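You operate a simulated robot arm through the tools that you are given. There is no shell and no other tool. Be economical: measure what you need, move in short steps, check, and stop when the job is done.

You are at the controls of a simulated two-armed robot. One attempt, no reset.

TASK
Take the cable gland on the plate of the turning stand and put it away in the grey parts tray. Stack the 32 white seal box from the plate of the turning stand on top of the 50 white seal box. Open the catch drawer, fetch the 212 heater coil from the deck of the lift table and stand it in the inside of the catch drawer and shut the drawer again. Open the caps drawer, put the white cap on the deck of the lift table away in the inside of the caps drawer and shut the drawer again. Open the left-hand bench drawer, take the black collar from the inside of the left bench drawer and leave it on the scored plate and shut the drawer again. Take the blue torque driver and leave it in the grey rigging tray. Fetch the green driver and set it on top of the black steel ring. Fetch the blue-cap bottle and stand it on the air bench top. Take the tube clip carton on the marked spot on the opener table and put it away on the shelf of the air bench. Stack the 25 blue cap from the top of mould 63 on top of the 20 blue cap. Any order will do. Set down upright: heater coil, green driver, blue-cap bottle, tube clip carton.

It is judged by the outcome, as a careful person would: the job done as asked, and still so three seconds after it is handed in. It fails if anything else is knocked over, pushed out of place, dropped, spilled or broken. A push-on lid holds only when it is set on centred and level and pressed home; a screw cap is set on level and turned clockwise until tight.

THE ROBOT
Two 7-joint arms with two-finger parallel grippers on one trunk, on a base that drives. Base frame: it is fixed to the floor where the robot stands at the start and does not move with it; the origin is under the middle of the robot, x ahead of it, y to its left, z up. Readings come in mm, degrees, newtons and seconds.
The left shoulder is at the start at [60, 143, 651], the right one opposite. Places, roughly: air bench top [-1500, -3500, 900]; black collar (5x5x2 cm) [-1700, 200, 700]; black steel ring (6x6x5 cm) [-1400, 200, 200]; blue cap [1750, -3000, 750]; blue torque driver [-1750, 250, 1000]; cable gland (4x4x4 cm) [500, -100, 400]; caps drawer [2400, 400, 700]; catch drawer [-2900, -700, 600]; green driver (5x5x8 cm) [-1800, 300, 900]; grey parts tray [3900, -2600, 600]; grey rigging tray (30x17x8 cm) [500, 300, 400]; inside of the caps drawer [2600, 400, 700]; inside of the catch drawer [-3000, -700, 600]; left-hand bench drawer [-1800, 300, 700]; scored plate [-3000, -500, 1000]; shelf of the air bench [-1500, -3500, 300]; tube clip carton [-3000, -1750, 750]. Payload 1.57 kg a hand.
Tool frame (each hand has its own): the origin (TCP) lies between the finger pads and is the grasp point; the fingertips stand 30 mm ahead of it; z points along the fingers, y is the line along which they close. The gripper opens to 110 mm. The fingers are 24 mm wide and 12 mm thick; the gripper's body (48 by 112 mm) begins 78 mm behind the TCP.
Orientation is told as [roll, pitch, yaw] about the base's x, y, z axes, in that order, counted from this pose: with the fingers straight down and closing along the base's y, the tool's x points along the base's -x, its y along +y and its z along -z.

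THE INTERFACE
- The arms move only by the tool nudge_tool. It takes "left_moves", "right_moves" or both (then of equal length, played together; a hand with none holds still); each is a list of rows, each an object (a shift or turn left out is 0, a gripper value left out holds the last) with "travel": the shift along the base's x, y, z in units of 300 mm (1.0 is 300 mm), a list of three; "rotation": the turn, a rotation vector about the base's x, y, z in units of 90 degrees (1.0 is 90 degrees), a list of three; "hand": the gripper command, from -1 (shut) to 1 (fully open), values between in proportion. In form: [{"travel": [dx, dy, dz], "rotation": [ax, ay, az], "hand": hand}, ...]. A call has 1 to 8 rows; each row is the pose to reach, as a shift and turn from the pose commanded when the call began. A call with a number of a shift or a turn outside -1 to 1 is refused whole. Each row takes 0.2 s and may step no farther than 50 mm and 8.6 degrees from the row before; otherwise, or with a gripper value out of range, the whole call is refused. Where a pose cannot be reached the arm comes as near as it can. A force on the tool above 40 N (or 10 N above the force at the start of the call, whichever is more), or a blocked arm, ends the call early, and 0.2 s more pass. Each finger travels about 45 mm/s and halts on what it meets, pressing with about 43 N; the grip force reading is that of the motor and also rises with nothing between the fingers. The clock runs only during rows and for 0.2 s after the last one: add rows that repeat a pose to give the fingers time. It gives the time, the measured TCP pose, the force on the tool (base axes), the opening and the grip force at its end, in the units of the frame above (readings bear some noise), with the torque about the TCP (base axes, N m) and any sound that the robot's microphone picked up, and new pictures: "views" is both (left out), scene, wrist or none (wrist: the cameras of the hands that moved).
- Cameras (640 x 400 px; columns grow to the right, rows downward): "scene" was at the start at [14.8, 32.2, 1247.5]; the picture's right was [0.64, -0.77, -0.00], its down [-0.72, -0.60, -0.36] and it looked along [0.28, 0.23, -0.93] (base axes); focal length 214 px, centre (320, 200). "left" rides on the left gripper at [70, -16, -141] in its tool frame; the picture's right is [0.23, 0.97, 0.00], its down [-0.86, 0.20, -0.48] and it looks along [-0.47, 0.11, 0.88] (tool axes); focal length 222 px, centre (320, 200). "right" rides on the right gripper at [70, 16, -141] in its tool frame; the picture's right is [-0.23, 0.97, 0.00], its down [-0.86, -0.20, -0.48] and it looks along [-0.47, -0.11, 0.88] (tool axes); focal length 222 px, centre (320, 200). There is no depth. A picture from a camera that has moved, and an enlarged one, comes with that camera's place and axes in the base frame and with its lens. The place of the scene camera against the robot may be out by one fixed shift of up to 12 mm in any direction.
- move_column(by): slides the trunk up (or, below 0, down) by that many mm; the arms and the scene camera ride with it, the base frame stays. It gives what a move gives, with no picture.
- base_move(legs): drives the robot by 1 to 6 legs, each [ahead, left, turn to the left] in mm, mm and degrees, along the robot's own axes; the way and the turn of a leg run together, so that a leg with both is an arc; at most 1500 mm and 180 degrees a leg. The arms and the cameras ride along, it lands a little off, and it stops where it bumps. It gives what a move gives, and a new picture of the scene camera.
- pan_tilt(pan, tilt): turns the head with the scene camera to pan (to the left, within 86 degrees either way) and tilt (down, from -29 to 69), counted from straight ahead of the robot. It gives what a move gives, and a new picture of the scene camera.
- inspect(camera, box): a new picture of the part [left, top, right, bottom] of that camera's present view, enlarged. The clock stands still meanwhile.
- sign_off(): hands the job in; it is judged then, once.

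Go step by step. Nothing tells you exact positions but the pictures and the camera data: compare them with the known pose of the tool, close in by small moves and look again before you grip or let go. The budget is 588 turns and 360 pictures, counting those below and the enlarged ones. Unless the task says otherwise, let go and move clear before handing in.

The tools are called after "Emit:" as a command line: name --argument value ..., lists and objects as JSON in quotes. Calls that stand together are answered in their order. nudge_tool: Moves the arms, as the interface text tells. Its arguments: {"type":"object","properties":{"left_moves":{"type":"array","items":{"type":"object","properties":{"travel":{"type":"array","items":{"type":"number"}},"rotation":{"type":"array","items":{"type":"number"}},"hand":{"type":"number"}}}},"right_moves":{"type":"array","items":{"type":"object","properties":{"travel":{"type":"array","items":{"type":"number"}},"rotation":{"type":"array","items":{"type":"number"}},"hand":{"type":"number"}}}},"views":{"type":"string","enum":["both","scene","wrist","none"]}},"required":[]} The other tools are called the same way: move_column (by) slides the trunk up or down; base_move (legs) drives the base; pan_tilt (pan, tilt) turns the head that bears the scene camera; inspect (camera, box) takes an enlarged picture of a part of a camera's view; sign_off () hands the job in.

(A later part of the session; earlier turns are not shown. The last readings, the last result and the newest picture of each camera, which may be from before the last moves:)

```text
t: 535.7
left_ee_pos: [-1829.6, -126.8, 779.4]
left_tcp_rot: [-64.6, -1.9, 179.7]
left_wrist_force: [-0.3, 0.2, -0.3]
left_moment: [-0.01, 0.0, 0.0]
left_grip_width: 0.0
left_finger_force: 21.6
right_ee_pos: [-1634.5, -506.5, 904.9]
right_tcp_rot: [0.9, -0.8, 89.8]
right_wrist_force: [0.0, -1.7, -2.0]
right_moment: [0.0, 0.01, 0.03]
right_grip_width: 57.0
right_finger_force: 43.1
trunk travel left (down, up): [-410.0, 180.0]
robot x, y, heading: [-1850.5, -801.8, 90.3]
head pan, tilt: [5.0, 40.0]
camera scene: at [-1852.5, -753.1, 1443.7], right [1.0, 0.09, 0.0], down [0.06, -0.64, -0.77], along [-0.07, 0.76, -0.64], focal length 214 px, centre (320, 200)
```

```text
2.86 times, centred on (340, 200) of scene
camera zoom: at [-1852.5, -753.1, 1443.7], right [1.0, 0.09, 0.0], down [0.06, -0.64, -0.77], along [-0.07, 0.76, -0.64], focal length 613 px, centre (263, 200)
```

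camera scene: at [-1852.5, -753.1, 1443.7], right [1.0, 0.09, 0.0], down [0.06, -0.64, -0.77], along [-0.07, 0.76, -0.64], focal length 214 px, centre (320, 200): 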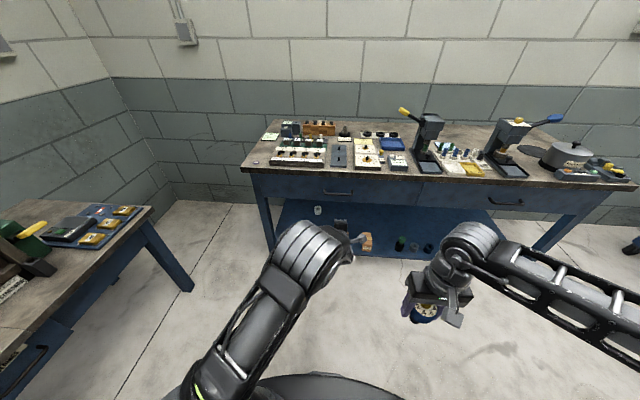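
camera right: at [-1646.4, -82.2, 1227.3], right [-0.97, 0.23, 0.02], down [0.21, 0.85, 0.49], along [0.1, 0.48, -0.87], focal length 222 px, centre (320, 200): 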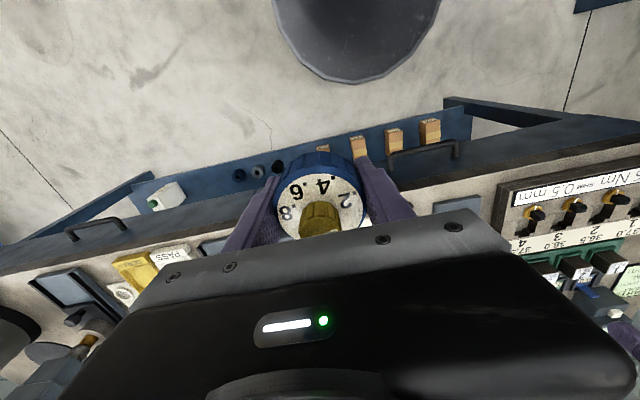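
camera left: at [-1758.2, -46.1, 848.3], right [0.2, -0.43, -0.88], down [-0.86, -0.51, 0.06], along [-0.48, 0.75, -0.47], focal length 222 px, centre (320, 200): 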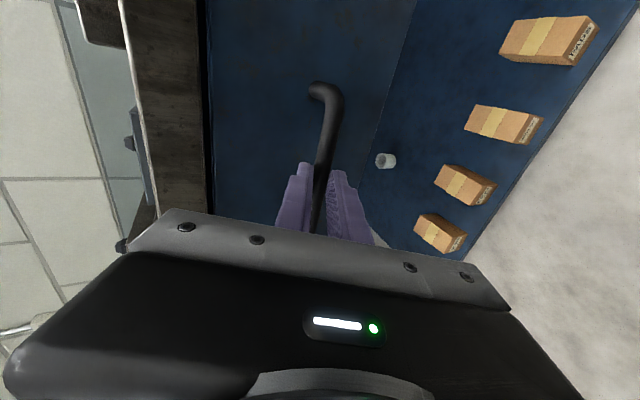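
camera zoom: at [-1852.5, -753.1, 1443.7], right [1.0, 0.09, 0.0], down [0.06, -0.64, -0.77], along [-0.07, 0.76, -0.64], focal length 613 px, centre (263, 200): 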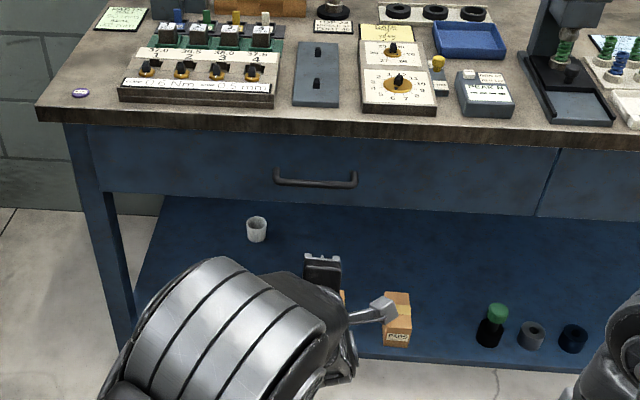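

The grip slipped off the bar. Open, go back in and grip deeper.

Emit:
nudge_tool --left_moves '[{"hand": -0.2}, {"hand": -0.2}, {"hand": -0.2}]' --views "none"

Emit:
base_move --legs '[[195, 0, 0]]'

Emit:
nudge_tool --left_moves '[{"travel": [0, 0.03, -0.02]}, {"travel": [0, 0.06, -0.035]}, {"travel": [0, 0.09, -0.05]}]' --views "wrist"

Emit:
inspect --camera "left" --box '[240, 60, 400, 240]'

```text
t: 536.5
left_ee_pos: [-1829.8, -126.6, 777.9]
left_tcp_rot: [-64.5, -1.9, 179.7]
left_wrist_force: [0.0, 0.6, -0.9]
left_moment: [-0.01, -0.01, 0.01]
left_grip_width: 44.1
left_finger_force: 0.0
right_ee_pos: [-1634.2, -505.3, 905.5]
right_tcp_rot: [0.9, -0.7, 89.8]
right_wrist_force: [0.0, -0.4, -1.2]
right_moment: [-0.02, 0.0, 0.01]
right_grip_width: 56.8
right_finger_force: 42.8
trunk travel left (down, up): [-410.0, 180.0]
robot x, y, heading: [-1842.7, -803.3, 89.7]
head pan, tilt: [5.0, 40.0]
```

```text
t: 538.1
left_ee_pos: [-1829.1, 68.5, 778.9]
left_tcp_rot: [-64.6, -2.0, 179.8]
left_wrist_force: [0.6, 0.0, 0.3]
left_moment: [0.02, -0.02, -0.02]
left_grip_width: 44.0
left_finger_force: 0.0
right_ee_pos: [-1633.8, -309.9, 905.2]
right_tcp_rot: [0.9, -0.7, 89.7]
right_wrist_force: [-0.5, 0.6, -2.1]
right_moment: [-0.04, -0.02, 0.02]
right_grip_width: 57.2
right_finger_force: 42.5
trunk travel left (down, up): [-410.0, 180.0]
robot x, y, heading: [-1844.4, -603.7, 90.0]
head pan, tilt: [5.0, 40.0]
camera scene: at [-1852.6, -556.4, 1443.5], right [1.0, 0.09, 0.0], down [0.06, -0.64, -0.77], along [-0.07, 0.76, -0.64], focal length 214 px, centre (320, 200)
```

scene: 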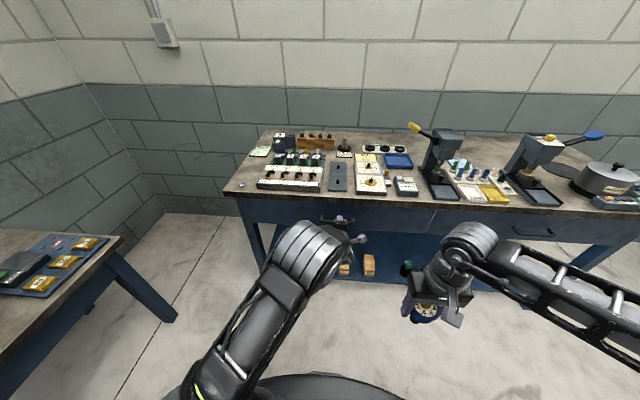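

```text
t: 538.9
left_ee_pos: [-1829.8, 95.4, 763.1]
left_tcp_rot: [-64.6, -1.9, 179.8]
left_wrist_force: [-0.4, 0.5, -0.2]
left_moment: [-0.02, -0.02, -0.01]
left_grip_width: 43.9
left_finger_force: 0.0
right_ee_pos: [-1634.7, -310.2, 906.7]
right_tcp_rot: [0.9, -0.8, 89.7]
right_wrist_force: [0.6, -0.8, -2.1]
right_moment: [-0.04, 0.02, 0.02]
right_grip_width: 57.0
right_finger_force: 43.3
trunk travel left (down, up): [-410.0, 180.0]
robot x, y, heading: [-1847.8, -608.0, 90.0]
head pan, tilt: [5.0, 40.0]
camera left: at [-1758.7, -25.5, 836.0], right [0.2, -0.42, -0.89], down [-0.86, -0.51, 0.05], along [-0.48, 0.75, -0.46], focal length 222 px, centre (320, 200)
```

left: 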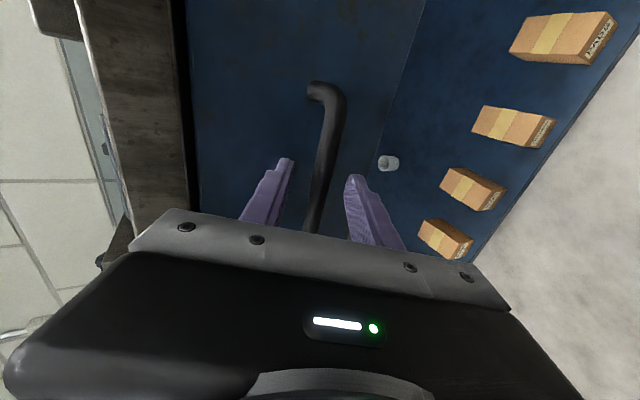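

```text
2.22 times, centred on (320, 150) of left
camera zoom: at [-1758.7, -25.5, 836.0], right [0.2, -0.42, -0.89], down [-0.86, -0.51, 0.05], along [-0.48, 0.75, -0.46], focal length 494 px, centre (320, 311)
```

zoom: 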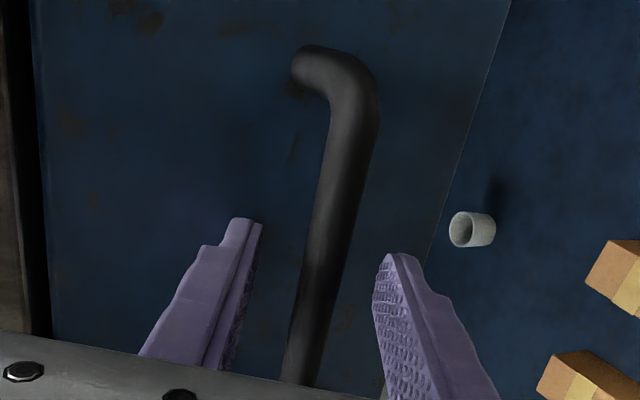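

Emit:
nudge_tool --left_moves '[{"travel": [0, 0.02, -0.008]}, {"travel": [0, 0.02, -0.008], "hand": -1}, {"travel": [0, 0.02, -0.008], "hand": -1}, {"travel": [0, 0.02, -0.008], "hand": -1}, {"travel": [0, 0.02, -0.008], "hand": -1}]' --views "none"

Emit:
nudge_tool --left_moves '[{"travel": [0, -0.03, 0]}, {"travel": [0, -0.07, 0]}, {"travel": [0, -0.12, 0]}, {"travel": [0, -0.17, 0]}]' --views "wrist"

```text
t: 540.1
left_ee_pos: [-1829.4, 101.7, 759.4]
left_tcp_rot: [-64.6, -1.9, 179.9]
left_wrist_force: [1.1, 2.9, 2.9]
left_moment: [0.0, -0.74, 0.18]
left_grip_width: 14.4
left_finger_force: 30.7
right_ee_pos: [-1635.4, -310.4, 906.5]
right_tcp_rot: [0.9, -0.7, 89.8]
right_wrist_force: [0.2, 0.5, -2.1]
right_moment: [0.0, 0.01, 0.0]
right_grip_width: 56.8
right_finger_force: 42.8
trunk travel left (down, up): [-410.0, 180.0]
robot x, y, heading: [-1846.6, -610.0, 90.1]
head pan, tilt: [5.0, 40.0]
```

```text
t: 541.1
left_ee_pos: [-1828.8, 49.9, 760.3]
left_tcp_rot: [-64.7, -1.8, 179.8]
left_wrist_force: [-1.1, -2.2, 5.1]
left_moment: [0.04, -0.87, 0.03]
left_grip_width: 14.2
left_finger_force: 30.4
right_ee_pos: [-1634.5, -311.0, 907.2]
right_tcp_rot: [0.9, -0.7, 89.8]
right_wrist_force: [0.2, -0.8, -1.7]
right_moment: [-0.01, -0.01, -0.03]
right_grip_width: 57.3
right_finger_force: 42.4
trunk travel left (down, up): [-410.0, 180.0]
robot x, y, heading: [-1845.2, -604.1, 89.8]
head pan, tilt: [5.0, 40.0]
camera left: at [-1758.5, -71.4, 833.6], right [0.2, -0.42, -0.89], down [-0.86, -0.51, 0.05], along [-0.48, 0.75, -0.46], focal length 222 px, centre (320, 200)
```

left: 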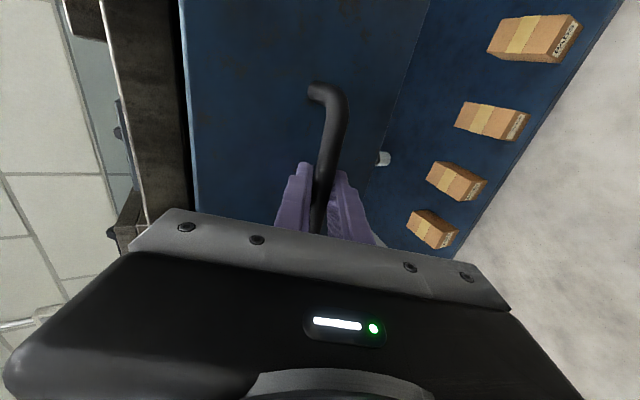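

Drawer is coming. Back the base for the rest.

Emit:
base_move --legs '[[-190, 0, 0]]'

Emit:
pan_tilt --pan 0 --tilt 45

Emit:
inspect --camera "scene" --box '[220, 130, 440, 270]'

```text
t: 542.6
left_ee_pos: [-1829.9, -138.2, 761.2]
left_tcp_rot: [-64.6, -1.8, 179.9]
left_wrist_force: [-7.7, -0.6, 3.5]
left_moment: [0.0, -0.55, 0.49]
left_grip_width: 14.5
left_finger_force: 30.6
right_ee_pos: [-1633.8, -500.5, 905.2]
right_tcp_rot: [0.8, -0.7, 89.7]
right_wrist_force: [0.2, -0.2, -2.0]
right_moment: [-0.04, -0.01, 0.0]
right_grip_width: 57.4
right_finger_force: 42.6
trunk travel left (down, up): [-410.0, 180.0]
robot x, y, heading: [-1843.9, -795.8, 89.7]
head pan, tilt: [5.0, 40.0]
camera scene: at [-1853.5, -747.0, 1443.6], right [1.0, 0.09, 0.0], down [0.06, -0.64, -0.77], along [-0.07, 0.76, -0.64], focal length 214 px, centre (320, 200)
```

scene: 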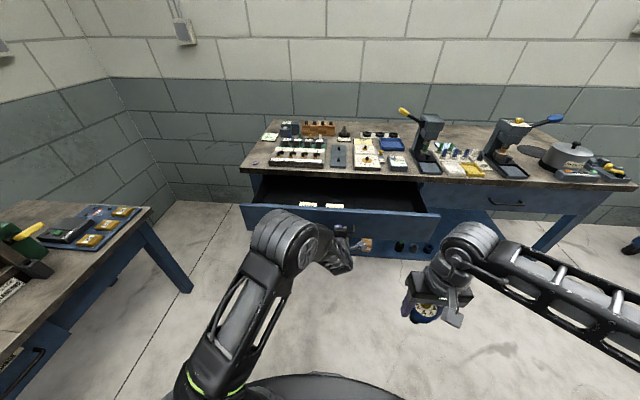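

```text
t: 543.3
left_ee_pos: [-1829.9, -139.1, 760.8]
left_tcp_rot: [-64.6, -1.7, 179.8]
left_wrist_force: [-1.2, -0.8, 1.4]
left_moment: [-0.01, -0.76, 0.36]
left_grip_width: 14.3
left_finger_force: 30.9
right_ee_pos: [-1634.0, -501.4, 907.3]
right_tcp_rot: [0.9, -0.7, 89.8]
right_wrist_force: [-0.7, 0.4, -2.0]
right_moment: [-0.01, 0.03, 0.03]
right_grip_width: 57.2
right_finger_force: 42.9
trunk travel left (down, up): [-410.0, 180.0]
robot x, y, heading: [-1846.7, -798.8, 89.9]
head pan, tilt: [0.0, 45.0]
camera scene: at [-1845.6, -750.3, 1436.4], right [1.0, 0.0, 0.0], down [0.0, -0.71, -0.71], along [0.0, 0.71, -0.71], focal length 214 px, centre (320, 200)
```

scene: 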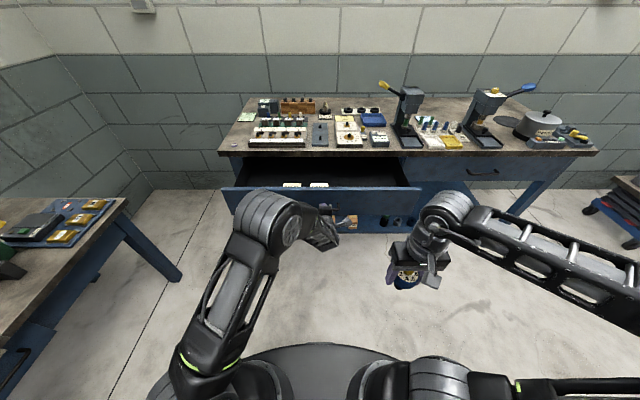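

```text
2.86 times, centred on (330, 200) of scene
camera zoom: at [-1845.6, -750.3, 1436.4], right [1.0, 0.0, 0.0], down [0.0, -0.71, -0.71], along [0.0, 0.71, -0.71], focal length 613 px, centre (291, 200)
```

zoom: 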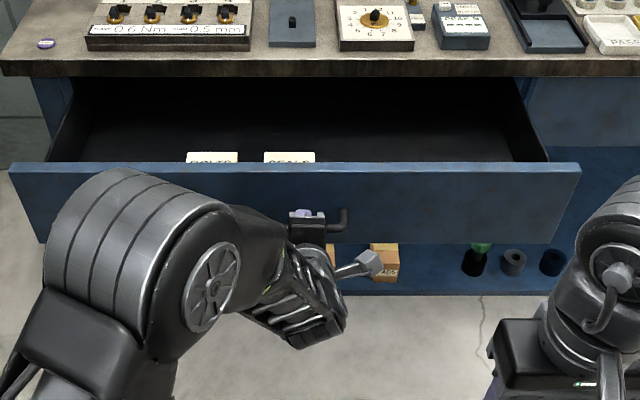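

Drawer open. Release and look inside with the left hand's camera.

Emit:
nudge_tool --left_moves '[{"hand": -0.2}, {"hand": -0.2}, {"hand": -0.2}, {"travel": [0, -0.09, 0.05], "hand": -0.2}, {"travel": [0, -0.18, 0.12], "rotation": [-0.09, 0, 0]}, {"travel": [0, -0.2, 0.24], "rotation": [-0.18, 0, 0]}, {"travel": [0, -0.2, 0.38], "rotation": [-0.27, 0, 0]}, {"travel": [0, -0.15, 0.5], "rotation": [-0.36, 0, 0]}]' --views "none"

Emit:
nudge_tool --left_moves '[{"travel": [0, 0.1, 0.06], "rotation": [-0.09, 0, 0]}, {"travel": [0, 0.22, 0.1], "rotation": [-0.18, 0, 0]}, {"travel": [0, 0.34, 0.12], "rotation": [-0.27, 0, 0]}, {"travel": [0, 0.46, 0.12], "rotation": [-0.36, 0, 0]}, {"travel": [0, 0.56, 0.12], "rotation": [-0.36, 0, 0]}]' --views "both"

Emit:
inspect --camera "scene" --box '[220, 130, 440, 230]'

```text
t: 545.1
left_ee_pos: [-1828.9, -185.1, 910.7]
left_tcp_rot: [-32.1, -1.4, 178.8]
left_wrist_force: [0.6, 0.2, -0.9]
left_moment: [-0.01, -0.01, -0.01]
left_grip_width: 44.2
left_finger_force: 0.2
right_ee_pos: [-1634.8, -499.0, 905.1]
right_tcp_rot: [0.9, -0.7, 89.6]
right_wrist_force: [-0.3, 0.5, -1.6]
right_moment: [-0.02, -0.02, -0.01]
right_grip_width: 57.2
right_finger_force: 43.2
trunk travel left (down, up): [-410.0, 180.0]
robot x, y, heading: [-1842.9, -802.7, 90.0]
head pan, tilt: [0.0, 45.0]
```

```text
t: 546.3
left_ee_pos: [-1866.6, -162.0, 860.9]
left_tcp_rot: [-0.5, -0.2, 178.1]
left_wrist_force: [0.1, -0.2, -0.5]
left_moment: [-0.03, 0.0, 0.04]
left_grip_width: 44.1
left_finger_force: 0.0
left hand out of reach, approached as far as the arm can: row 3, 4, 5
right_ee_pos: [-1635.1, -500.4, 906.5]
right_tcp_rot: [0.9, -0.7, 89.7]
right_wrist_force: [-0.4, 0.4, -1.5]
right_moment: [0.0, 0.0, 0.02]
right_grip_width: 57.1
right_finger_force: 42.8
trunk travel left (down, up): [-410.0, 180.0]
robot x, y, heading: [-1845.3, -800.6, 89.7]
head pan, tilt: [0.0, 45.0]
camera scene: at [-1845.8, -749.2, 1436.3], right [1.0, 0.0, 0.0], down [0.0, -0.71, -0.71], along [0.0, 0.71, -0.71], focal length 214 px, centre (320, 200)
camera left: at [-1795.7, -150.1, 1002.8], right [0.2, -0.98, -0.01], down [-0.86, -0.18, 0.48], along [-0.47, -0.09, -0.88], focal length 222 px, centre (320, 200)
```

scene: 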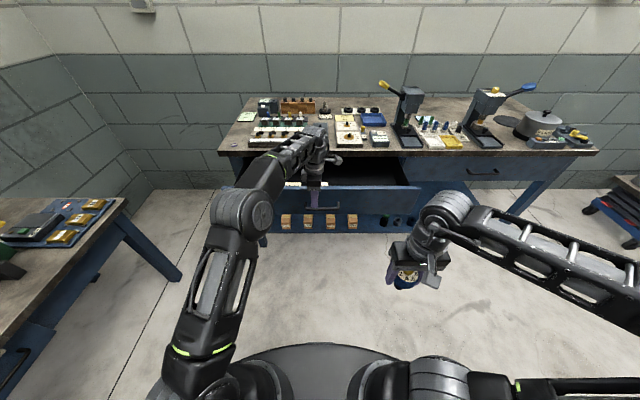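
left: 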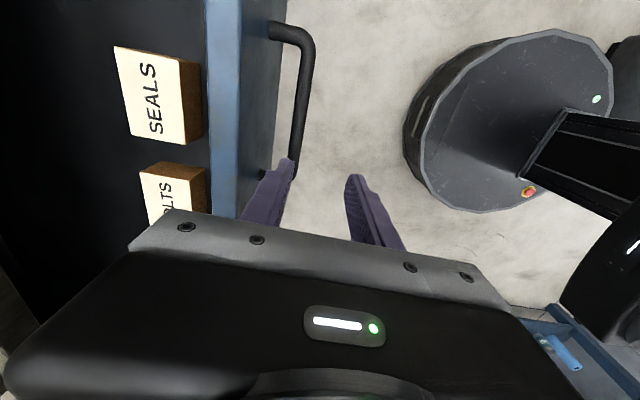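

```text
2.91 times, centred on (330, 180) of scene
camera zoom: at [-1845.8, -749.2, 1436.3], right [1.0, 0.0, 0.0], down [0.0, -0.71, -0.71], along [0.0, 0.71, -0.71], focal length 624 px, centre (291, 258)
```

zoom: 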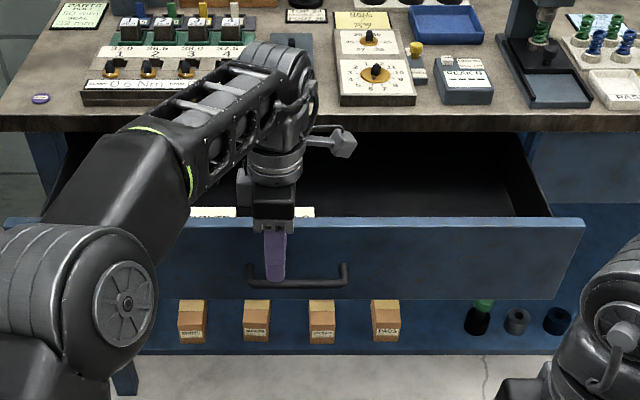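

Emit:
nudge_tool --left_moves '[{"travel": [0, -0.03, 0.06], "rotation": [0, 0, -0.09]}, {"travel": [0, -0.06, 0.1], "rotation": [0, 0, -0.18]}, {"travel": [0, -0.08, 0.13], "rotation": [0, 0, -0.27]}, {"travel": [0, -0.08, 0.15], "rotation": [0, 0, -0.36]}, {"travel": [0, -0.08, 0.17], "rotation": [0, 0, -0.45]}, {"travel": [0, -0.08, 0.17], "rotation": [0, 0, -0.54]}, {"travel": [0, -0.08, 0.17], "rotation": [0, 0, -0.63]}, {"travel": [0, -0.08, 0.17], "rotation": [0, 0, -0.72]}]' --views "none"

Emit:
nudge_tool --left_moves '[{"rotation": [0, 0, -0.09], "hand": 0.3}, {"rotation": [0, 0, -0.18], "hand": 0.3}, {"rotation": [0, 0, -0.26], "hand": 0.3}]' --views "none"

Emit:
base_move --legs '[[130, -110, 0]]'

Emit:
inspect --camera "left" --box '[0, 0, 640, 400]'

```text
t: 548.1
left_ee_pos: [-1868.0, -195.9, 903.5]
left_tcp_rot: [0.0, -0.9, 113.3]
left_wrist_force: [-0.3, 1.0, 0.0]
left_moment: [-0.03, 0.03, -0.01]
left_grip_width: 43.8
left_finger_force: 0.1
left hand out of reach, approached as far as the arm can: row 1, 2, 3, 4, 5, 6, 7, 8
right_ee_pos: [-1634.7, -499.6, 905.0]
right_tcp_rot: [1.0, -0.7, 89.7]
right_wrist_force: [0.4, -0.4, -2.1]
right_moment: [-0.01, -0.01, -0.03]
right_grip_width: 57.3
right_finger_force: 42.8
trunk travel left (down, up): [-410.0, 180.0]
robot x, y, heading: [-1844.6, -798.4, 89.8]
head pan, tilt: [0.0, 45.0]
```

```text
t: 548.9
left_ee_pos: [-1869.0, -195.4, 903.0]
left_tcp_rot: [0.2, -0.6, 89.8]
left_wrist_force: [0.5, -0.7, 0.4]
left_moment: [0.0, -0.01, 0.02]
left_grip_width: 71.2
left_finger_force: 0.0
right_ee_pos: [-1634.3, -499.7, 906.2]
right_tcp_rot: [0.9, -0.7, 89.7]
right_wrist_force: [-0.3, 0.3, -1.7]
right_moment: [-0.03, 0.01, 0.01]
right_grip_width: 57.4
right_finger_force: 43.3
trunk travel left (down, up): [-410.0, 180.0]
robot x, y, heading: [-1848.6, -798.0, 90.0]
head pan, tilt: [0.0, 45.0]
```

```text
t: 550.4
left_ee_pos: [-1756.7, -64.8, 902.8]
left_tcp_rot: [0.1, -0.6, 90.1]
left_wrist_force: [1.1, 0.3, -0.8]
left_moment: [0.01, 0.02, 0.0]
left_grip_width: 71.6
left_finger_force: 0.1
right_ee_pos: [-1522.8, -369.7, 905.4]
right_tcp_rot: [0.9, -0.7, 89.7]
right_wrist_force: [0.4, 0.0, -2.2]
right_moment: [-0.01, -0.01, 0.02]
right_grip_width: 57.3
right_finger_force: 43.0
trunk travel left (down, up): [-410.0, 180.0]
robot x, y, heading: [-1736.2, -669.2, 89.8]
head pan, tilt: [0.0, 45.0]
camera scene: at [-1734.2, -619.2, 1436.3], right [1.0, 0.0, 0.0], down [0.0, -0.71, -0.71], along [0.0, 0.71, -0.71], focal length 214 px, centre (320, 200)
```

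scene: 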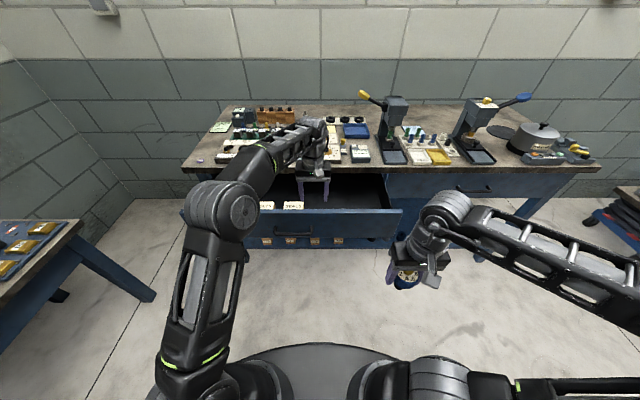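

```text
refused: no pictures are left
```

Pictures are used up, so I continue by touch and readings. By the row spacing of the boxes I expect the collar near x≈-1725, y≈-5 with the drawer open. Reposition slightly.

Emit:
base_move --legs '[[70, -80, 0]]'

```text
t: 551.5
left_ee_pos: [-1677.6, 4.5, 903.7]
left_tcp_rot: [0.2, -0.7, 90.0]
left_wrist_force: [0.9, 0.2, 0.3]
left_moment: [0.01, 0.02, -0.02]
left_grip_width: 71.4
left_finger_force: 0.1
right_ee_pos: [-1442.0, -300.9, 905.8]
right_tcp_rot: [0.8, -0.7, 89.7]
right_wrist_force: [-0.3, -0.9, -2.2]
right_moment: [-0.01, 0.05, -0.02]
right_grip_width: 57.2
right_finger_force: 42.4
trunk travel left (down, up): [-410.0, 180.0]
robot x, y, heading: [-1658.8, -597.7, 90.2]
head pan, tilt: [0.0, 45.0]
```

Emit:
nudge_tool --left_moves '[{"travel": [-0.07, -0.02, 0], "hand": 0.8}, {"travel": [-0.148, -0.03, -0.05], "hand": 0.8}, {"travel": [-0.148, -0.03, -0.18], "hand": 0.8}, {"travel": [-0.148, -0.03, -0.3], "hand": 0.8}, {"travel": [-0.148, -0.03, -0.38], "hand": 0.8}]' --views "none"

```text
t: 552.7
left_ee_pos: [-1721.6, -5.5, 790.1]
left_tcp_rot: [0.1, -0.7, 90.0]
left_wrist_force: [0.3, 0.6, -0.5]
left_moment: [-0.02, 0.03, 0.01]
left_grip_width: 99.0
left_finger_force: 0.1
right_ee_pos: [-1442.5, -300.5, 905.6]
right_tcp_rot: [0.9, -0.6, 89.8]
right_wrist_force: [-0.1, -0.1, -2.1]
right_moment: [0.01, 0.01, 0.03]
right_grip_width: 57.4
right_finger_force: 42.7
trunk travel left (down, up): [-410.0, 180.0]
robot x, y, heading: [-1653.8, -600.2, 90.0]
head pan, tilt: [0.0, 45.0]
no pictures are left
```

Now feel for the drawer floor in small steps.

Emit:
nudge_tool --left_moves '[{"travel": [0, 0, -0.03]}, {"travel": [0, 0, -0.06]}, {"travel": [0, 0, -0.09]}, {"travel": [0, 0, -0.12]}, {"travel": [0, 0, -0.15]}, {"travel": [0, 0, -0.18]}, {"travel": [0, 0, -0.21]}]' --views "none"

```text
t: 554.4
left_ee_pos: [-1720.3, -0.6, 736.1]
left_tcp_rot: [0.0, -1.6, 89.9]
left_wrist_force: [-2.7, 1.2, 16.9]
left_moment: [-0.17, 0.49, -0.22]
left_grip_width: 98.0
left_finger_force: 0.1
right_ee_pos: [-1444.1, -301.6, 906.4]
right_tcp_rot: [0.8, -0.8, 89.7]
right_wrist_force: [-0.5, 0.0, -1.2]
right_moment: [-0.02, -0.01, -0.02]
right_grip_width: 57.0
right_finger_force: 42.6
trunk travel left (down, up): [-410.0, 180.0]
robot x, y, heading: [-1657.3, -599.5, 90.1]
head pan, tilt: [0.0, 45.0]
stopped in row 7 (left hand): the force on the tool passed its limit (the readings are from after the stop); the commanded pose is now the measured one
no pictures are left
```

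Emit:
nudge_tool --left_moves '[{"travel": [0, -0.015, 0.015]}, {"travel": [0, -0.015, 0.015], "hand": 0}, {"travel": [0, -0.015, 0.015], "hand": -1}, {"travel": [0, -0.015, 0.015], "hand": -1}, {"travel": [0, -0.015, 0.015], "hand": -1}, {"travel": [0, -0.015, 0.015], "hand": -1}, {"travel": [0, -0.015, 0.015], "hand": -1}, {"travel": [0, -0.015, 0.015], "hand": -1}]' --views "none"

```text
t: 556.2
left_ee_pos: [-1721.0, -5.9, 737.6]
left_tcp_rot: [0.0, -1.3, 90.0]
left_wrist_force: [-0.3, -0.1, 0.3]
left_moment: [-0.02, 0.02, 0.0]
left_grip_width: 38.8
left_finger_force: 42.7
right_ee_pos: [-1443.4, -301.5, 905.8]
right_tcp_rot: [0.9, -0.7, 89.7]
right_wrist_force: [-0.3, 0.6, -1.5]
right_moment: [0.01, -0.02, 0.02]
right_grip_width: 57.2
right_finger_force: 42.6
trunk travel left (down, up): [-410.0, 180.0]
robot x, y, heading: [-1653.4, -598.7, 90.0]
head pan, tilt: [0.0, 45.0]
no pictures are left
```

Something 39 mm wide is gripped. Lift it clear and check the weight.

Emit:
nudge_tool --left_moves '[{"travel": [0, 0, 0.05]}, {"travel": [0, 0, 0.15]}, {"travel": [0, 0, 0.28]}, {"travel": [0, 0, 0.42]}, {"travel": [0, 0, 0.5]}, {"travel": [0, 0, 0.5]}, {"travel": [0, 0, 0.5]}]' --views "none"

```text
t: 557.8
left_ee_pos: [-1720.0, -4.3, 887.4]
left_tcp_rot: [0.0, -1.3, 90.0]
left_wrist_force: [0.9, -0.2, -1.2]
left_moment: [-0.02, -0.03, 0.0]
left_grip_width: 38.7
left_finger_force: 42.9
right_ee_pos: [-1443.9, -301.0, 905.6]
right_tcp_rot: [0.9, -0.8, 89.6]
right_wrist_force: [0.6, 0.2, -1.7]
right_moment: [-0.01, 0.02, 0.01]
right_grip_width: 56.8
right_finger_force: 42.9
trunk travel left (down, up): [-410.0, 180.0]
robot x, y, heading: [-1656.0, -596.6, 90.0]
head pan, tilt: [0.0, 45.0]
no pictures are left
```

The collar seems held. Next close the drawer with the left gripper's body against the handle: back over the front panel, then down in front of it.

Emit:
nudge_tool --left_moves '[{"travel": [-0.04, -0.14, 0.03]}, {"travel": [-0.08, -0.28, 0.03]}, {"travel": [-0.14, -0.42, 0.03]}, {"travel": [-0.2, -0.55, 0.03]}, {"travel": [-0.28, -0.68, 0.03]}, {"travel": [-0.36, -0.8, 0.03]}, {"travel": [-0.36, -0.85, -0.06]}, {"travel": [-0.36, -0.85, -0.2]}]' --views "none"

Emit:
nudge_tool --left_moves '[{"travel": [0, 0, -0.14]}, {"travel": [0, 0, -0.28]}, {"travel": [0, 0, -0.42]}, {"travel": [0, 0, -0.54]}]' --views "none"

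```text
t: 559.6
left_ee_pos: [-1829.2, -260.8, 827.5]
left_tcp_rot: [0.0, -1.3, 89.9]
left_wrist_force: [0.2, 0.3, -1.3]
left_moment: [-0.04, -0.01, 0.03]
left_grip_width: 38.6
left_finger_force: 42.8
right_ee_pos: [-1443.8, -300.1, 906.2]
right_tcp_rot: [0.7, -0.6, 89.6]
right_wrist_force: [0.7, 0.0, -1.7]
right_moment: [0.02, 0.02, 0.02]
right_grip_width: 57.0
right_finger_force: 43.1
trunk travel left (down, up): [-410.0, 180.0]
robot x, y, heading: [-1657.8, -597.5, 89.6]
head pan, tilt: [0.0, 45.0]
no pictures are left
```

```text
t: 560.6
left_ee_pos: [-1829.1, -261.4, 665.1]
left_tcp_rot: [0.1, -1.3, 90.1]
left_wrist_force: [0.0, -0.1, -1.5]
left_moment: [-0.05, 0.04, 0.0]
left_grip_width: 38.6
left_finger_force: 43.1
right_ee_pos: [-1442.8, -300.6, 904.6]
right_tcp_rot: [0.9, -0.7, 89.7]
right_wrist_force: [-0.6, 0.7, -2.2]
right_moment: [-0.02, -0.01, 0.01]
right_grip_width: 57.2
right_finger_force: 43.0
trunk travel left (down, up): [-410.0, 180.0]
robot x, y, heading: [-1659.3, -596.2, 89.9]
head pan, tilt: [0.0, 45.0]
no pictures are left
```

Emit:
base_move --legs '[[150, 0, 0]]'

Emit:
base_move --legs '[[140, 0, 0]]'

```text
t: 562.0
left_ee_pos: [-1828.3, -108.1, 665.5]
left_tcp_rot: [0.0, -1.2, 89.8]
left_wrist_force: [-0.9, 0.5, -0.9]
left_moment: [-0.05, -0.01, 0.0]
left_grip_width: 38.4
left_finger_force: 43.2
right_ee_pos: [-1442.1, -148.6, 906.2]
right_tcp_rot: [0.8, -0.8, 89.5]
right_wrist_force: [-0.4, -0.4, -1.0]
right_moment: [-0.02, -0.02, -0.02]
right_grip_width: 57.2
right_finger_force: 43.2
trunk travel left (down, up): [-410.0, 180.0]
robot x, y, heading: [-1655.8, -445.6, 90.0]
head pan, tilt: [0.0, 45.0]
```

```text
t: 563.3
left_ee_pos: [-1827.7, 32.8, 664.9]
left_tcp_rot: [0.1, -1.2, 89.8]
left_wrist_force: [0.2, 0.2, -0.7]
left_moment: [-0.06, -0.01, 0.01]
left_grip_width: 38.4
left_finger_force: 43.2
right_ee_pos: [-1441.8, -8.6, 905.5]
right_tcp_rot: [0.9, -0.6, 89.4]
right_wrist_force: [-0.4, 1.1, -2.1]
right_moment: [-0.01, 0.01, 0.01]
right_grip_width: 56.9
right_finger_force: 42.9
trunk travel left (down, up): [-410.0, 180.0]
robot x, y, heading: [-1656.3, -307.4, 89.5]
head pan, tilt: [0.0, 45.0]
```

Emit:
nudge_tool --left_moves '[{"travel": [0, 0.03, 0]}, {"travel": [0, 0.06, 0]}, {"travel": [0, 0.09, 0]}, {"travel": [0, 0.12, 0]}, {"travel": [0, 0.15, 0]}, {"travel": [0, 0.18, 0]}, {"travel": [0, 0.21, 0]}]' --views "none"

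```text
t: 564.2
left_ee_pos: [-1827.3, 52.4, 662.6]
left_tcp_rot: [0.1, -0.2, 89.9]
left_wrist_force: [2.6, -14.4, -1.6]
left_moment: [1.23, 0.15, 0.16]
left_grip_width: 38.5
left_finger_force: 43.0
right_ee_pos: [-1441.2, -8.9, 905.5]
right_tcp_rot: [0.8, -0.7, 89.6]
right_wrist_force: [0.0, -0.7, -1.0]
right_moment: [0.01, 0.01, 0.02]
right_grip_width: 57.1
right_finger_force: 42.7
trunk travel left (down, up): [-410.0, 180.0]
robot x, y, heading: [-1654.5, -307.0, 89.8]
head pan, tilt: [0.0, 45.0]
stopped in row 4 (left hand): the force on the tool passed its limit (the readings are from after the stop); the commanded pose is now the measured one
no pictures are left
```

Emit:
nudge_tool --left_moves '[{"travel": [0, 0.02, 0]}, {"travel": [0, 0.04, 0]}, {"travel": [0, 0.06, 0]}]' --views "none"

```text
t: 564.6
left_ee_pos: [-1827.3, 51.0, 661.9]
left_tcp_rot: [0.3, 0.6, 89.9]
left_wrist_force: [1.2, -11.2, -3.1]
left_moment: [1.05, 0.13, 0.09]
left_grip_width: 38.3
left_finger_force: 42.9
right_ee_pos: [-1441.7, -11.4, 905.6]
right_tcp_rot: [0.8, -0.6, 89.6]
right_wrist_force: [-0.1, -0.4, -0.9]
right_moment: [0.0, -0.02, 0.03]
right_grip_width: 57.0
right_finger_force: 42.8
trunk travel left (down, up): [-410.0, 180.0]
robot x, y, heading: [-1657.9, -306.7, 90.0]
head pan, tilt: [0.0, 45.0]
stopped in row 2 (left hand): the force on the tool passed its limit (the readings are from after the stop); the commanded pose is now the measured one
no pictures are left
```

Drawer is shut. Back away and raise for the opener table.

Emit:
base_move --legs '[[-300, 0, 0]]'

Emit:
move_column --by 180

Emit:
nudge_tool --left_moves '[{"travel": [0, 0, 0.12], "rotation": [0.021, 0, 0]}, {"travel": [0, 0, 0.26], "rotation": [0.021, 0, 0]}, {"travel": [0, 0, 0.4], "rotation": [0.021, 0, 0]}, {"travel": [0, 0.05, 0.54], "rotation": [0.021, 0, 0]}, {"travel": [0, 0.1, 0.68], "rotation": [0.021, 0, 0]}, {"travel": [0, 0.1, 0.8], "rotation": [0.021, 0, 0]}]' --views "none"

Emit:
base_move --legs '[[0, 0, 90], [400, 0, 0], [250, -250, 0]]'

```text
t: 566.7
left_ee_pos: [-1827.1, -245.1, 661.9]
left_tcp_rot: [0.2, 0.4, 90.0]
left_wrist_force: [-0.2, -0.2, -1.4]
left_moment: [-0.03, 0.0, -0.02]
left_grip_width: 38.3
left_finger_force: 43.1
right_ee_pos: [-1442.5, -307.3, 906.4]
right_tcp_rot: [0.8, -0.7, 89.5]
right_wrist_force: [0.2, -0.1, -0.8]
right_moment: [0.01, -0.01, -0.02]
right_grip_width: 57.2
right_finger_force: 43.1
trunk travel left (down, up): [-410.0, 180.0]
robot x, y, heading: [-1659.0, -606.2, 89.9]
head pan, tilt: [0.0, 45.0]
```

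```text
t: 568.7
left_ee_pos: [-1827.8, -243.4, 841.1]
left_tcp_rot: [0.2, 0.3, 90.0]
left_wrist_force: [0.7, 0.0, -1.6]
left_moment: [-0.08, -0.02, 0.01]
left_grip_width: 38.1
left_finger_force: 43.4
right_ee_pos: [-1442.9, -307.4, 1084.7]
right_tcp_rot: [0.8, -0.7, 89.6]
right_wrist_force: [-0.5, 0.0, -2.3]
right_moment: [0.03, 0.01, 0.0]
right_grip_width: 57.0
right_finger_force: 42.7
trunk travel left (down, up): [-590.0, 0.0]
robot x, y, heading: [-1656.9, -600.6, 89.9]
head pan, tilt: [0.0, 45.0]
```

```text
t: 570.1
left_ee_pos: [-1826.9, -215.3, 1082.7]
left_tcp_rot: [0.2, -1.7, 89.8]
left_wrist_force: [0.0, -0.5, -2.1]
left_moment: [0.01, -0.02, 0.01]
left_grip_width: 38.1
left_finger_force: 42.7
right_ee_pos: [-1442.1, -308.0, 1085.9]
right_tcp_rot: [0.8, -0.8, 89.5]
right_wrist_force: [-0.1, 0.2, -2.1]
right_moment: [-0.01, 0.03, 0.01]
right_grip_width: 56.9
right_finger_force: 42.8
trunk travel left (down, up): [-590.0, 0.0]
robot x, y, heading: [-1657.5, -606.4, 90.2]
head pan, tilt: [0.0, 45.0]
no pictures are left
```

```text
t: 578.3
left_ee_pos: [-2696.4, -520.3, 1081.2]
left_tcp_rot: [0.1, -1.6, 179.7]
left_wrist_force: [0.6, 0.5, -2.0]
left_moment: [-0.04, -0.03, -0.01]
left_grip_width: 37.4
left_finger_force: 43.1
right_ee_pos: [-2601.8, -137.7, 1085.2]
right_tcp_rot: [0.8, -0.7, 179.3]
right_wrist_force: [-0.9, 0.5, -1.4]
right_moment: [-0.02, -0.06, -0.02]
right_grip_width: 57.2
right_finger_force: 42.6
trunk travel left (down, up): [-590.0, 0.0]
robot x, y, heading: [-2303.0, -349.6, 179.6]
head pan, tilt: [0.0, 45.0]
```

Emit:
base_move --legs '[[60, 0, 0.3]]'

Emit:
nudge_tool --left_moves '[{"travel": [-0.12, 0.06, 0]}, {"travel": [-0.24, 0.12, 0]}, {"travel": [-0.36, 0.18, 0]}, {"travel": [-0.48, 0.24, 0]}, {"travel": [-0.57, 0.25, 0]}]' --views "none"

```text
t: 579.2
left_ee_pos: [-2755.8, -523.5, 1080.5]
left_tcp_rot: [0.3, -1.5, -180.0]
left_wrist_force: [-0.1, 0.6, -0.3]
left_moment: [0.05, -0.06, 0.02]
left_grip_width: 37.4
left_finger_force: 43.1
right_ee_pos: [-2662.6, -138.7, 1085.1]
right_tcp_rot: [0.8, -0.7, 179.6]
right_wrist_force: [-1.0, 0.4, -1.9]
right_moment: [0.03, -0.07, -0.03]
right_grip_width: 57.2
right_finger_force: 42.9
trunk travel left (down, up): [-590.0, 0.0]
robot x, y, heading: [-2362.2, -354.1, 180.1]
head pan, tilt: [0.0, 45.0]
```

```text
t: 580.4
left_ee_pos: [-2927.7, -448.0, 1082.0]
left_tcp_rot: [0.3, -1.6, -180.0]
left_wrist_force: [0.2, -0.2, -1.0]
left_moment: [-0.02, -0.01, 0.01]
left_grip_width: 37.5
left_finger_force: 43.0
right_ee_pos: [-2663.0, -139.2, 1084.9]
right_tcp_rot: [0.7, -0.7, 179.7]
right_wrist_force: [-0.1, 0.2, -2.5]
right_moment: [-0.02, 0.02, -0.02]
right_grip_width: 57.2
right_finger_force: 43.2
trunk travel left (down, up): [-590.0, 0.0]
robot x, y, heading: [-2361.2, -349.7, 179.8]
head pan, tilt: [0.0, 45.0]
no pictures are left
```

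Lower slowly until contact.

Emit:
nudge_tool --left_moves '[{"travel": [0, 0, -0.06]}, {"travel": [0, 0, -0.12]}, {"travel": [0, 0, -0.18]}, {"travel": [0, 0, -0.21]}]' --views "none"

Emit:
nudge_tool --left_moves '[{"travel": [0, 0, -0.015]}, {"travel": [0, 0, -0.03]}, {"travel": [0, 0, -0.045]}, {"travel": [0, 0, -0.06]}, {"travel": [0, 0, -0.075]}, {"travel": [0, 0, -0.09]}, {"travel": [0, 0, -0.105]}, {"travel": [0, 0, -0.12]}]' --views "none"

```text
t: 581.4
left_ee_pos: [-2924.3, -446.4, 1020.0]
left_tcp_rot: [0.2, -1.6, 180.0]
left_wrist_force: [-0.3, -0.8, -2.0]
left_moment: [0.0, -0.04, -0.01]
left_grip_width: 37.4
left_finger_force: 43.3
right_ee_pos: [-2662.3, -138.8, 1086.2]
right_tcp_rot: [0.7, -0.7, 179.6]
right_wrist_force: [-0.2, -0.5, -1.2]
right_moment: [0.0, -0.02, -0.02]
right_grip_width: 57.2
right_finger_force: 43.1
trunk travel left (down, up): [-590.0, 0.0]
robot x, y, heading: [-2365.2, -349.9, 179.9]
head pan, tilt: [0.0, 45.0]
no pictures are left
```

```text
t: 583.2
left_ee_pos: [-2925.4, -449.7, 982.3]
left_tcp_rot: [0.4, -1.6, -180.0]
left_wrist_force: [7.1, -4.0, 16.8]
left_moment: [-0.07, -0.12, 0.06]
left_grip_width: 0.0
left_finger_force: 21.7
right_ee_pos: [-2660.8, -138.4, 1086.1]
right_tcp_rot: [0.7, -0.8, 179.7]
right_wrist_force: [-0.8, -0.1, -1.7]
right_moment: [0.02, -0.01, -0.01]
right_grip_width: 57.2
right_finger_force: 43.1
trunk travel left (down, up): [-590.0, 0.0]
robot x, y, heading: [-2368.2, -352.1, 180.0]
head pan, tilt: [0.0, 45.0]
no pictures are left
```

The collar slipped out at contact. It should lie just ahead; I'll feel for it: rise, open, move ahead 25 mm, lower and close gently.

Emit:
nudge_tool --left_moves '[{"travel": [0.01, 0, 0.08], "hand": 0.2}, {"travel": [0.0, 0, 0.16], "hand": 0.5}, {"travel": [-0.08, 0, 0.16], "hand": 0.5}, {"travel": [-0.08, 0, 0.16], "hand": 0.5}, {"travel": [-0.08, 0, 0.16], "hand": 0.5}, {"travel": [-0.08, 0, 0.16], "hand": 0.5}]' --views "none"

Emit:
nudge_tool --left_moves '[{"travel": [0, 0, -0.05]}, {"travel": [0, 0, -0.09]}, {"travel": [0, 0, -0.11]}, {"travel": [0, 0, -0.125]}, {"travel": [0, 0, -0.14]}, {"travel": [0, 0, -0.15]}]' --views "none"

```text
t: 584.6
left_ee_pos: [-2948.6, -448.3, 1030.7]
left_tcp_rot: [0.2, -1.5, -180.0]
left_wrist_force: [0.1, 0.4, 0.3]
left_moment: [0.04, -0.01, 0.0]
left_grip_width: 82.5
left_finger_force: 0.0
right_ee_pos: [-2662.1, -138.0, 1086.3]
right_tcp_rot: [0.8, -0.7, 179.5]
right_wrist_force: [-0.5, 0.6, -2.0]
right_moment: [0.01, -0.01, 0.05]
right_grip_width: 57.1
right_finger_force: 42.9
trunk travel left (down, up): [-590.0, 0.0]
robot x, y, heading: [-2366.6, -349.6, 180.1]
head pan, tilt: [0.0, 45.0]
no pictures are left
```

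```text
t: 586.0
left_ee_pos: [-2950.1, -449.3, 985.5]
left_tcp_rot: [0.2, -1.6, -179.9]
left_wrist_force: [0.6, -0.9, 0.6]
left_moment: [-0.01, 0.02, 0.0]
left_grip_width: 82.5
left_finger_force: 0.1
right_ee_pos: [-2662.0, -139.1, 1085.8]
right_tcp_rot: [0.7, -0.7, 179.6]
right_wrist_force: [-0.2, 0.2, -2.2]
right_moment: [0.0, 0.0, -0.01]
right_grip_width: 57.1
right_finger_force: 43.4
trunk travel left (down, up): [-590.0, 0.0]
robot x, y, heading: [-2361.4, -352.7, 180.0]
head pan, tilt: [0.0, 45.0]
no pictures are left
```

Emit:
nudge_tool --left_moves '[{"travel": [0, 0, -0.01]}, {"travel": [0, 0, -0.02]}, {"travel": [0, 0, -0.03]}, {"travel": [0, 0, -0.04]}, {"travel": [0, 0, -0.05]}, {"travel": [0, 0, -0.06]}]' --views "none"

```text
t: 586.8
left_ee_pos: [-2950.8, -446.4, 983.8]
left_tcp_rot: [-0.1, -2.3, 180.0]
left_wrist_force: [9.8, -3.3, 15.2]
left_moment: [0.53, -0.49, -0.4]
left_grip_width: 79.0
left_finger_force: 0.0
right_ee_pos: [-2660.5, -138.7, 1086.4]
right_tcp_rot: [0.8, -0.8, 179.7]
right_wrist_force: [-0.9, 0.0, -1.7]
right_moment: [0.01, 0.03, -0.03]
right_grip_width: 57.1
right_finger_force: 42.9
trunk travel left (down, up): [-590.0, 0.0]
robot x, y, heading: [-2364.7, -349.9, 180.1]
head pan, tilt: [0.0, 45.0]
stopped in row 3 (left hand): the force on the tool passed its limit (the readings are from after the stop); the commanded pose is now the measured one
no pictures are left
```

Emit:
nudge_tool --left_moves '[{"travel": [0, 0, 0.02], "rotation": [0, 0.008, 0]}, {"travel": [0, -0.005, 0.025], "hand": 0.1}, {"travel": [0, -0.005, 0.025], "hand": -0.2}, {"travel": [0, -0.005, 0.025], "hand": -0.5}, {"travel": [0, -0.005, 0.025], "hand": -0.8}, {"travel": [0, -0.005, 0.025], "hand": -1}, {"travel": [0, -0.005, 0.025], "hand": -1}]' --views "none"

```text
t: 588.4
left_ee_pos: [-2953.0, -440.8, 990.7]
left_tcp_rot: [-0.4, -2.4, 179.8]
left_wrist_force: [-3.1, 27.6, 2.3]
left_moment: [0.91, -0.06, 0.16]
left_grip_width: 49.9
left_finger_force: 28.1
right_ee_pos: [-2662.9, -136.4, 1085.8]
right_tcp_rot: [1.0, -0.7, 179.5]
right_wrist_force: [1.0, -0.3, -2.3]
right_moment: [0.01, 0.01, 0.02]
right_grip_width: 57.0
right_finger_force: 42.8
trunk travel left (down, up): [-590.0, 0.0]
robot x, y, heading: [-2364.4, -353.2, 179.9]
head pan, tilt: [0.0, 45.0]
no pictures are left
```

The 50 mm fixed thing is the plate itself, centred at y≈-441. Now feel above it for the collar.

Emit:
nudge_tool --left_moves '[{"travel": [0, 0, 0], "hand": 0.3}, {"travel": [0, 0, 0], "hand": 0.3}, {"travel": [0, 0, 0.02], "rotation": [0, 0, 0], "hand": 0.3}, {"travel": [0, 0, 0.045], "hand": 0.3}, {"travel": [0, 0, 0.045], "hand": 0.3}]' --views "none"

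Emit:
nudge_tool --left_moves '[{"hand": 0}, {"hand": -0.2}, {"hand": -0.5}, {"hand": -0.8}, {"hand": -1}, {"hand": -1}, {"hand": -1}]' --views "none"

```text
t: 589.6
left_ee_pos: [-2951.0, -448.4, 1003.1]
left_tcp_rot: [0.0, -2.1, -179.8]
left_wrist_force: [-0.5, 0.8, -0.3]
left_moment: [0.01, 0.01, 0.01]
left_grip_width: 71.6
left_finger_force: 0.0
right_ee_pos: [-2663.0, -138.0, 1086.0]
right_tcp_rot: [0.8, -0.7, 179.7]
right_wrist_force: [0.2, -0.4, -2.0]
right_moment: [-0.02, 0.0, -0.01]
right_grip_width: 56.9
right_finger_force: 43.5
trunk travel left (down, up): [-590.0, 0.0]
robot x, y, heading: [-2367.1, -351.0, 179.8]
head pan, tilt: [0.0, 45.0]
no pictures are left
```

```text
t: 591.2
left_ee_pos: [-2952.1, -446.6, 1002.8]
left_tcp_rot: [-0.1, -2.1, -179.9]
left_wrist_force: [0.3, 0.8, 0.4]
left_moment: [-0.03, -0.02, 0.0]
left_grip_width: 0.0
left_finger_force: 20.9
right_ee_pos: [-2662.4, -139.0, 1086.6]
right_tcp_rot: [0.8, -0.6, 179.7]
right_wrist_force: [-0.2, 0.5, -1.1]
right_moment: [0.0, -0.02, -0.01]
right_grip_width: 56.9
right_finger_force: 43.2
trunk travel left (down, up): [-590.0, 0.0]
robot x, y, heading: [-2361.8, -349.0, 179.6]
head pan, tilt: [0.0, 45.0]
no pictures are left
```

Emit:
nudge_tool --left_moves '[{"travel": [0, 0, -0.01]}, {"travel": [0, 0, -0.02]}, {"travel": [0, 0, -0.03]}, {"travel": [0, 0, -0.04]}, {"travel": [0, 0, -0.05]}]' --views "none"

Emit:
nudge_tool --left_moves '[{"travel": [0, 0, 0.05], "hand": 0.2}, {"travel": [-0.04, 0, 0.12], "hand": 0.5}, {"travel": [-0.1, 0.015, 0.12], "hand": 0.5}, {"travel": [-0.1, 0.015, 0.12], "hand": 0.5}, {"travel": [-0.1, 0.015, 0.12], "hand": 0.5}]' --views "none"

```text
t: 592.4
left_ee_pos: [-2951.9, -448.2, 996.2]
left_tcp_rot: [-0.1, -2.7, -179.9]
left_wrist_force: [6.1, -1.8, 16.7]
left_moment: [-0.05, -0.38, 0.0]
left_grip_width: 0.0
left_finger_force: 21.2
right_ee_pos: [-2660.8, -139.7, 1085.5]
right_tcp_rot: [0.8, -0.9, 179.7]
right_wrist_force: [-0.1, -0.7, -2.4]
right_moment: [0.04, -0.02, -0.03]
right_grip_width: 57.0
right_finger_force: 43.0
trunk travel left (down, up): [-590.0, 0.0]
robot x, y, heading: [-2363.3, -350.3, 180.2]
head pan, tilt: [0.0, 45.0]
stopped in row 5 (left hand): the force on the tool passed its limit (the readings are from after the stop); the commanded pose is now the measured one
no pictures are left
```

```text
t: 593.6
left_ee_pos: [-2984.5, -445.7, 1031.0]
left_tcp_rot: [-0.1, -2.6, -179.9]
left_wrist_force: [-0.1, 0.1, -0.2]
left_moment: [-0.02, -0.03, 0.0]
left_grip_width: 82.6
left_finger_force: 0.1
right_ee_pos: [-2662.5, -138.6, 1085.3]
right_tcp_rot: [0.8, -0.6, 179.7]
right_wrist_force: [-0.1, -0.5, -2.0]
right_moment: [0.01, -0.03, -0.05]
right_grip_width: 57.2
right_finger_force: 42.5
trunk travel left (down, up): [-590.0, 0.0]
robot x, y, heading: [-2366.8, -349.1, 179.9]
head pan, tilt: [0.0, 45.0]
no pictures are left
```

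Plate top is at z≈966 with its near edge at x≈-2938. Feel for the collar further ahead.

Emit:
nudge_tool --left_moves '[{"travel": [0, 0, -0.03]}, {"travel": [0, 0, -0.06]}, {"travel": [0, 0, -0.085]}, {"hand": 0.2, "travel": [0, 0, -0.085]}, {"travel": [0, 0, -0.085], "hand": -0.2}, {"travel": [0, 0, -0.085], "hand": -0.6}, {"travel": [0, 0, -0.085], "hand": -1}, {"travel": [0, 0, -0.085], "hand": -1}]' --views "none"

Emit:
nudge_tool --left_moves '[{"hand": -1}, {"hand": -1}, {"hand": -1}]' --views "none"

```text
t: 595.4
left_ee_pos: [-2983.6, -444.7, 1003.5]
left_tcp_rot: [-0.1, -2.7, -179.8]
left_wrist_force: [-0.2, 0.6, -0.3]
left_moment: [0.0, 0.02, 0.0]
left_grip_width: 40.4
left_finger_force: 35.2
right_ee_pos: [-2662.3, -138.1, 1086.2]
right_tcp_rot: [0.8, -0.7, 179.8]
right_wrist_force: [-0.4, 0.5, -2.3]
right_moment: [0.01, 0.02, -0.01]
right_grip_width: 56.8
right_finger_force: 43.3
trunk travel left (down, up): [-590.0, 0.0]
robot x, y, heading: [-2359.2, -349.4, 180.2]
head pan, tilt: [0.0, 45.0]
no pictures are left
```

```text
t: 596.2
left_ee_pos: [-2984.6, -444.5, 1006.0]
left_tcp_rot: [-0.1, -2.7, -179.8]
left_wrist_force: [0.4, 0.1, 0.2]
left_moment: [-0.02, -0.01, 0.03]
left_grip_width: 40.3
left_finger_force: 43.2
right_ee_pos: [-2661.8, -137.8, 1086.2]
right_tcp_rot: [0.8, -0.7, 179.8]
right_wrist_force: [0.2, 0.2, -2.1]
right_moment: [0.01, 0.01, -0.03]
right_grip_width: 57.2
right_finger_force: 43.2
trunk travel left (down, up): [-590.0, 0.0]
robot x, y, heading: [-2368.0, -349.1, 180.0]
head pan, tilt: [0.0, 45.0]
no pictures are left
```

The collar is gripped properly now (40 mm, free). Lift it a little, bring it back over the plate's middle, lower and release.

Emit:
nudge_tool --left_moves '[{"travel": [0, 0, 0.015]}, {"travel": [0, 0, 0.03]}, {"travel": [0.035, 0.006, 0.03]}, {"travel": [0.067, 0.012, 0.03]}, {"travel": [0.067, 0.012, 0.015]}, {"travel": [0.067, 0.012, 0.004]}, {"travel": [0.067, 0.012, -0.003]}]' --views "none"

```text
t: 597.8
left_ee_pos: [-2963.8, -439.8, 1003.3]
left_tcp_rot: [0.0, -2.7, -179.8]
left_wrist_force: [0.2, -0.2, 2.7]
left_moment: [-0.07, -0.03, 0.03]
left_grip_width: 40.3
left_finger_force: 43.4
right_ee_pos: [-2661.1, -139.9, 1086.5]
right_tcp_rot: [0.8, -0.7, 179.6]
right_wrist_force: [0.0, 0.7, -1.0]
right_moment: [-0.02, 0.01, -0.01]
right_grip_width: 57.2
right_finger_force: 42.7
trunk travel left (down, up): [-590.0, 0.0]
robot x, y, heading: [-2365.7, -350.6, 180.0]
head pan, tilt: [0.0, 45.0]
no pictures are left
```

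Emit:
nudge_tool --left_moves '[{"travel": [0, 0, 0.002], "hand": 0}, {"travel": [0, 0, 0.002], "hand": 0.2}, {"travel": [0, 0, 0.002], "hand": 0.3}, {"travel": [0, 0, 0.002], "hand": 0.3}, {"travel": [0, 0, 0.05], "hand": 0.3}, {"travel": [0, 0, 0.15], "hand": 0.3}, {"travel": [0, 0, 0.25], "hand": 0.3}]' --views "none"

```text
t: 599.4
left_ee_pos: [-2964.0, -440.3, 1078.6]
left_tcp_rot: [0.0, -2.8, -180.0]
left_wrist_force: [0.7, 0.8, 0.5]
left_moment: [-0.03, 0.03, 0.0]
left_grip_width: 71.6
left_finger_force: 0.1
right_ee_pos: [-2660.9, -138.3, 1085.5]
right_tcp_rot: [0.9, -0.6, 179.8]
right_wrist_force: [0.4, -0.4, -1.9]
right_moment: [-0.03, 0.01, -0.03]
right_grip_width: 57.0
right_finger_force: 42.8
trunk travel left (down, up): [-590.0, 0.0]
robot x, y, heading: [-2361.9, -354.7, 180.3]
head pan, tilt: [0.0, 45.0]
no pictures are left
```

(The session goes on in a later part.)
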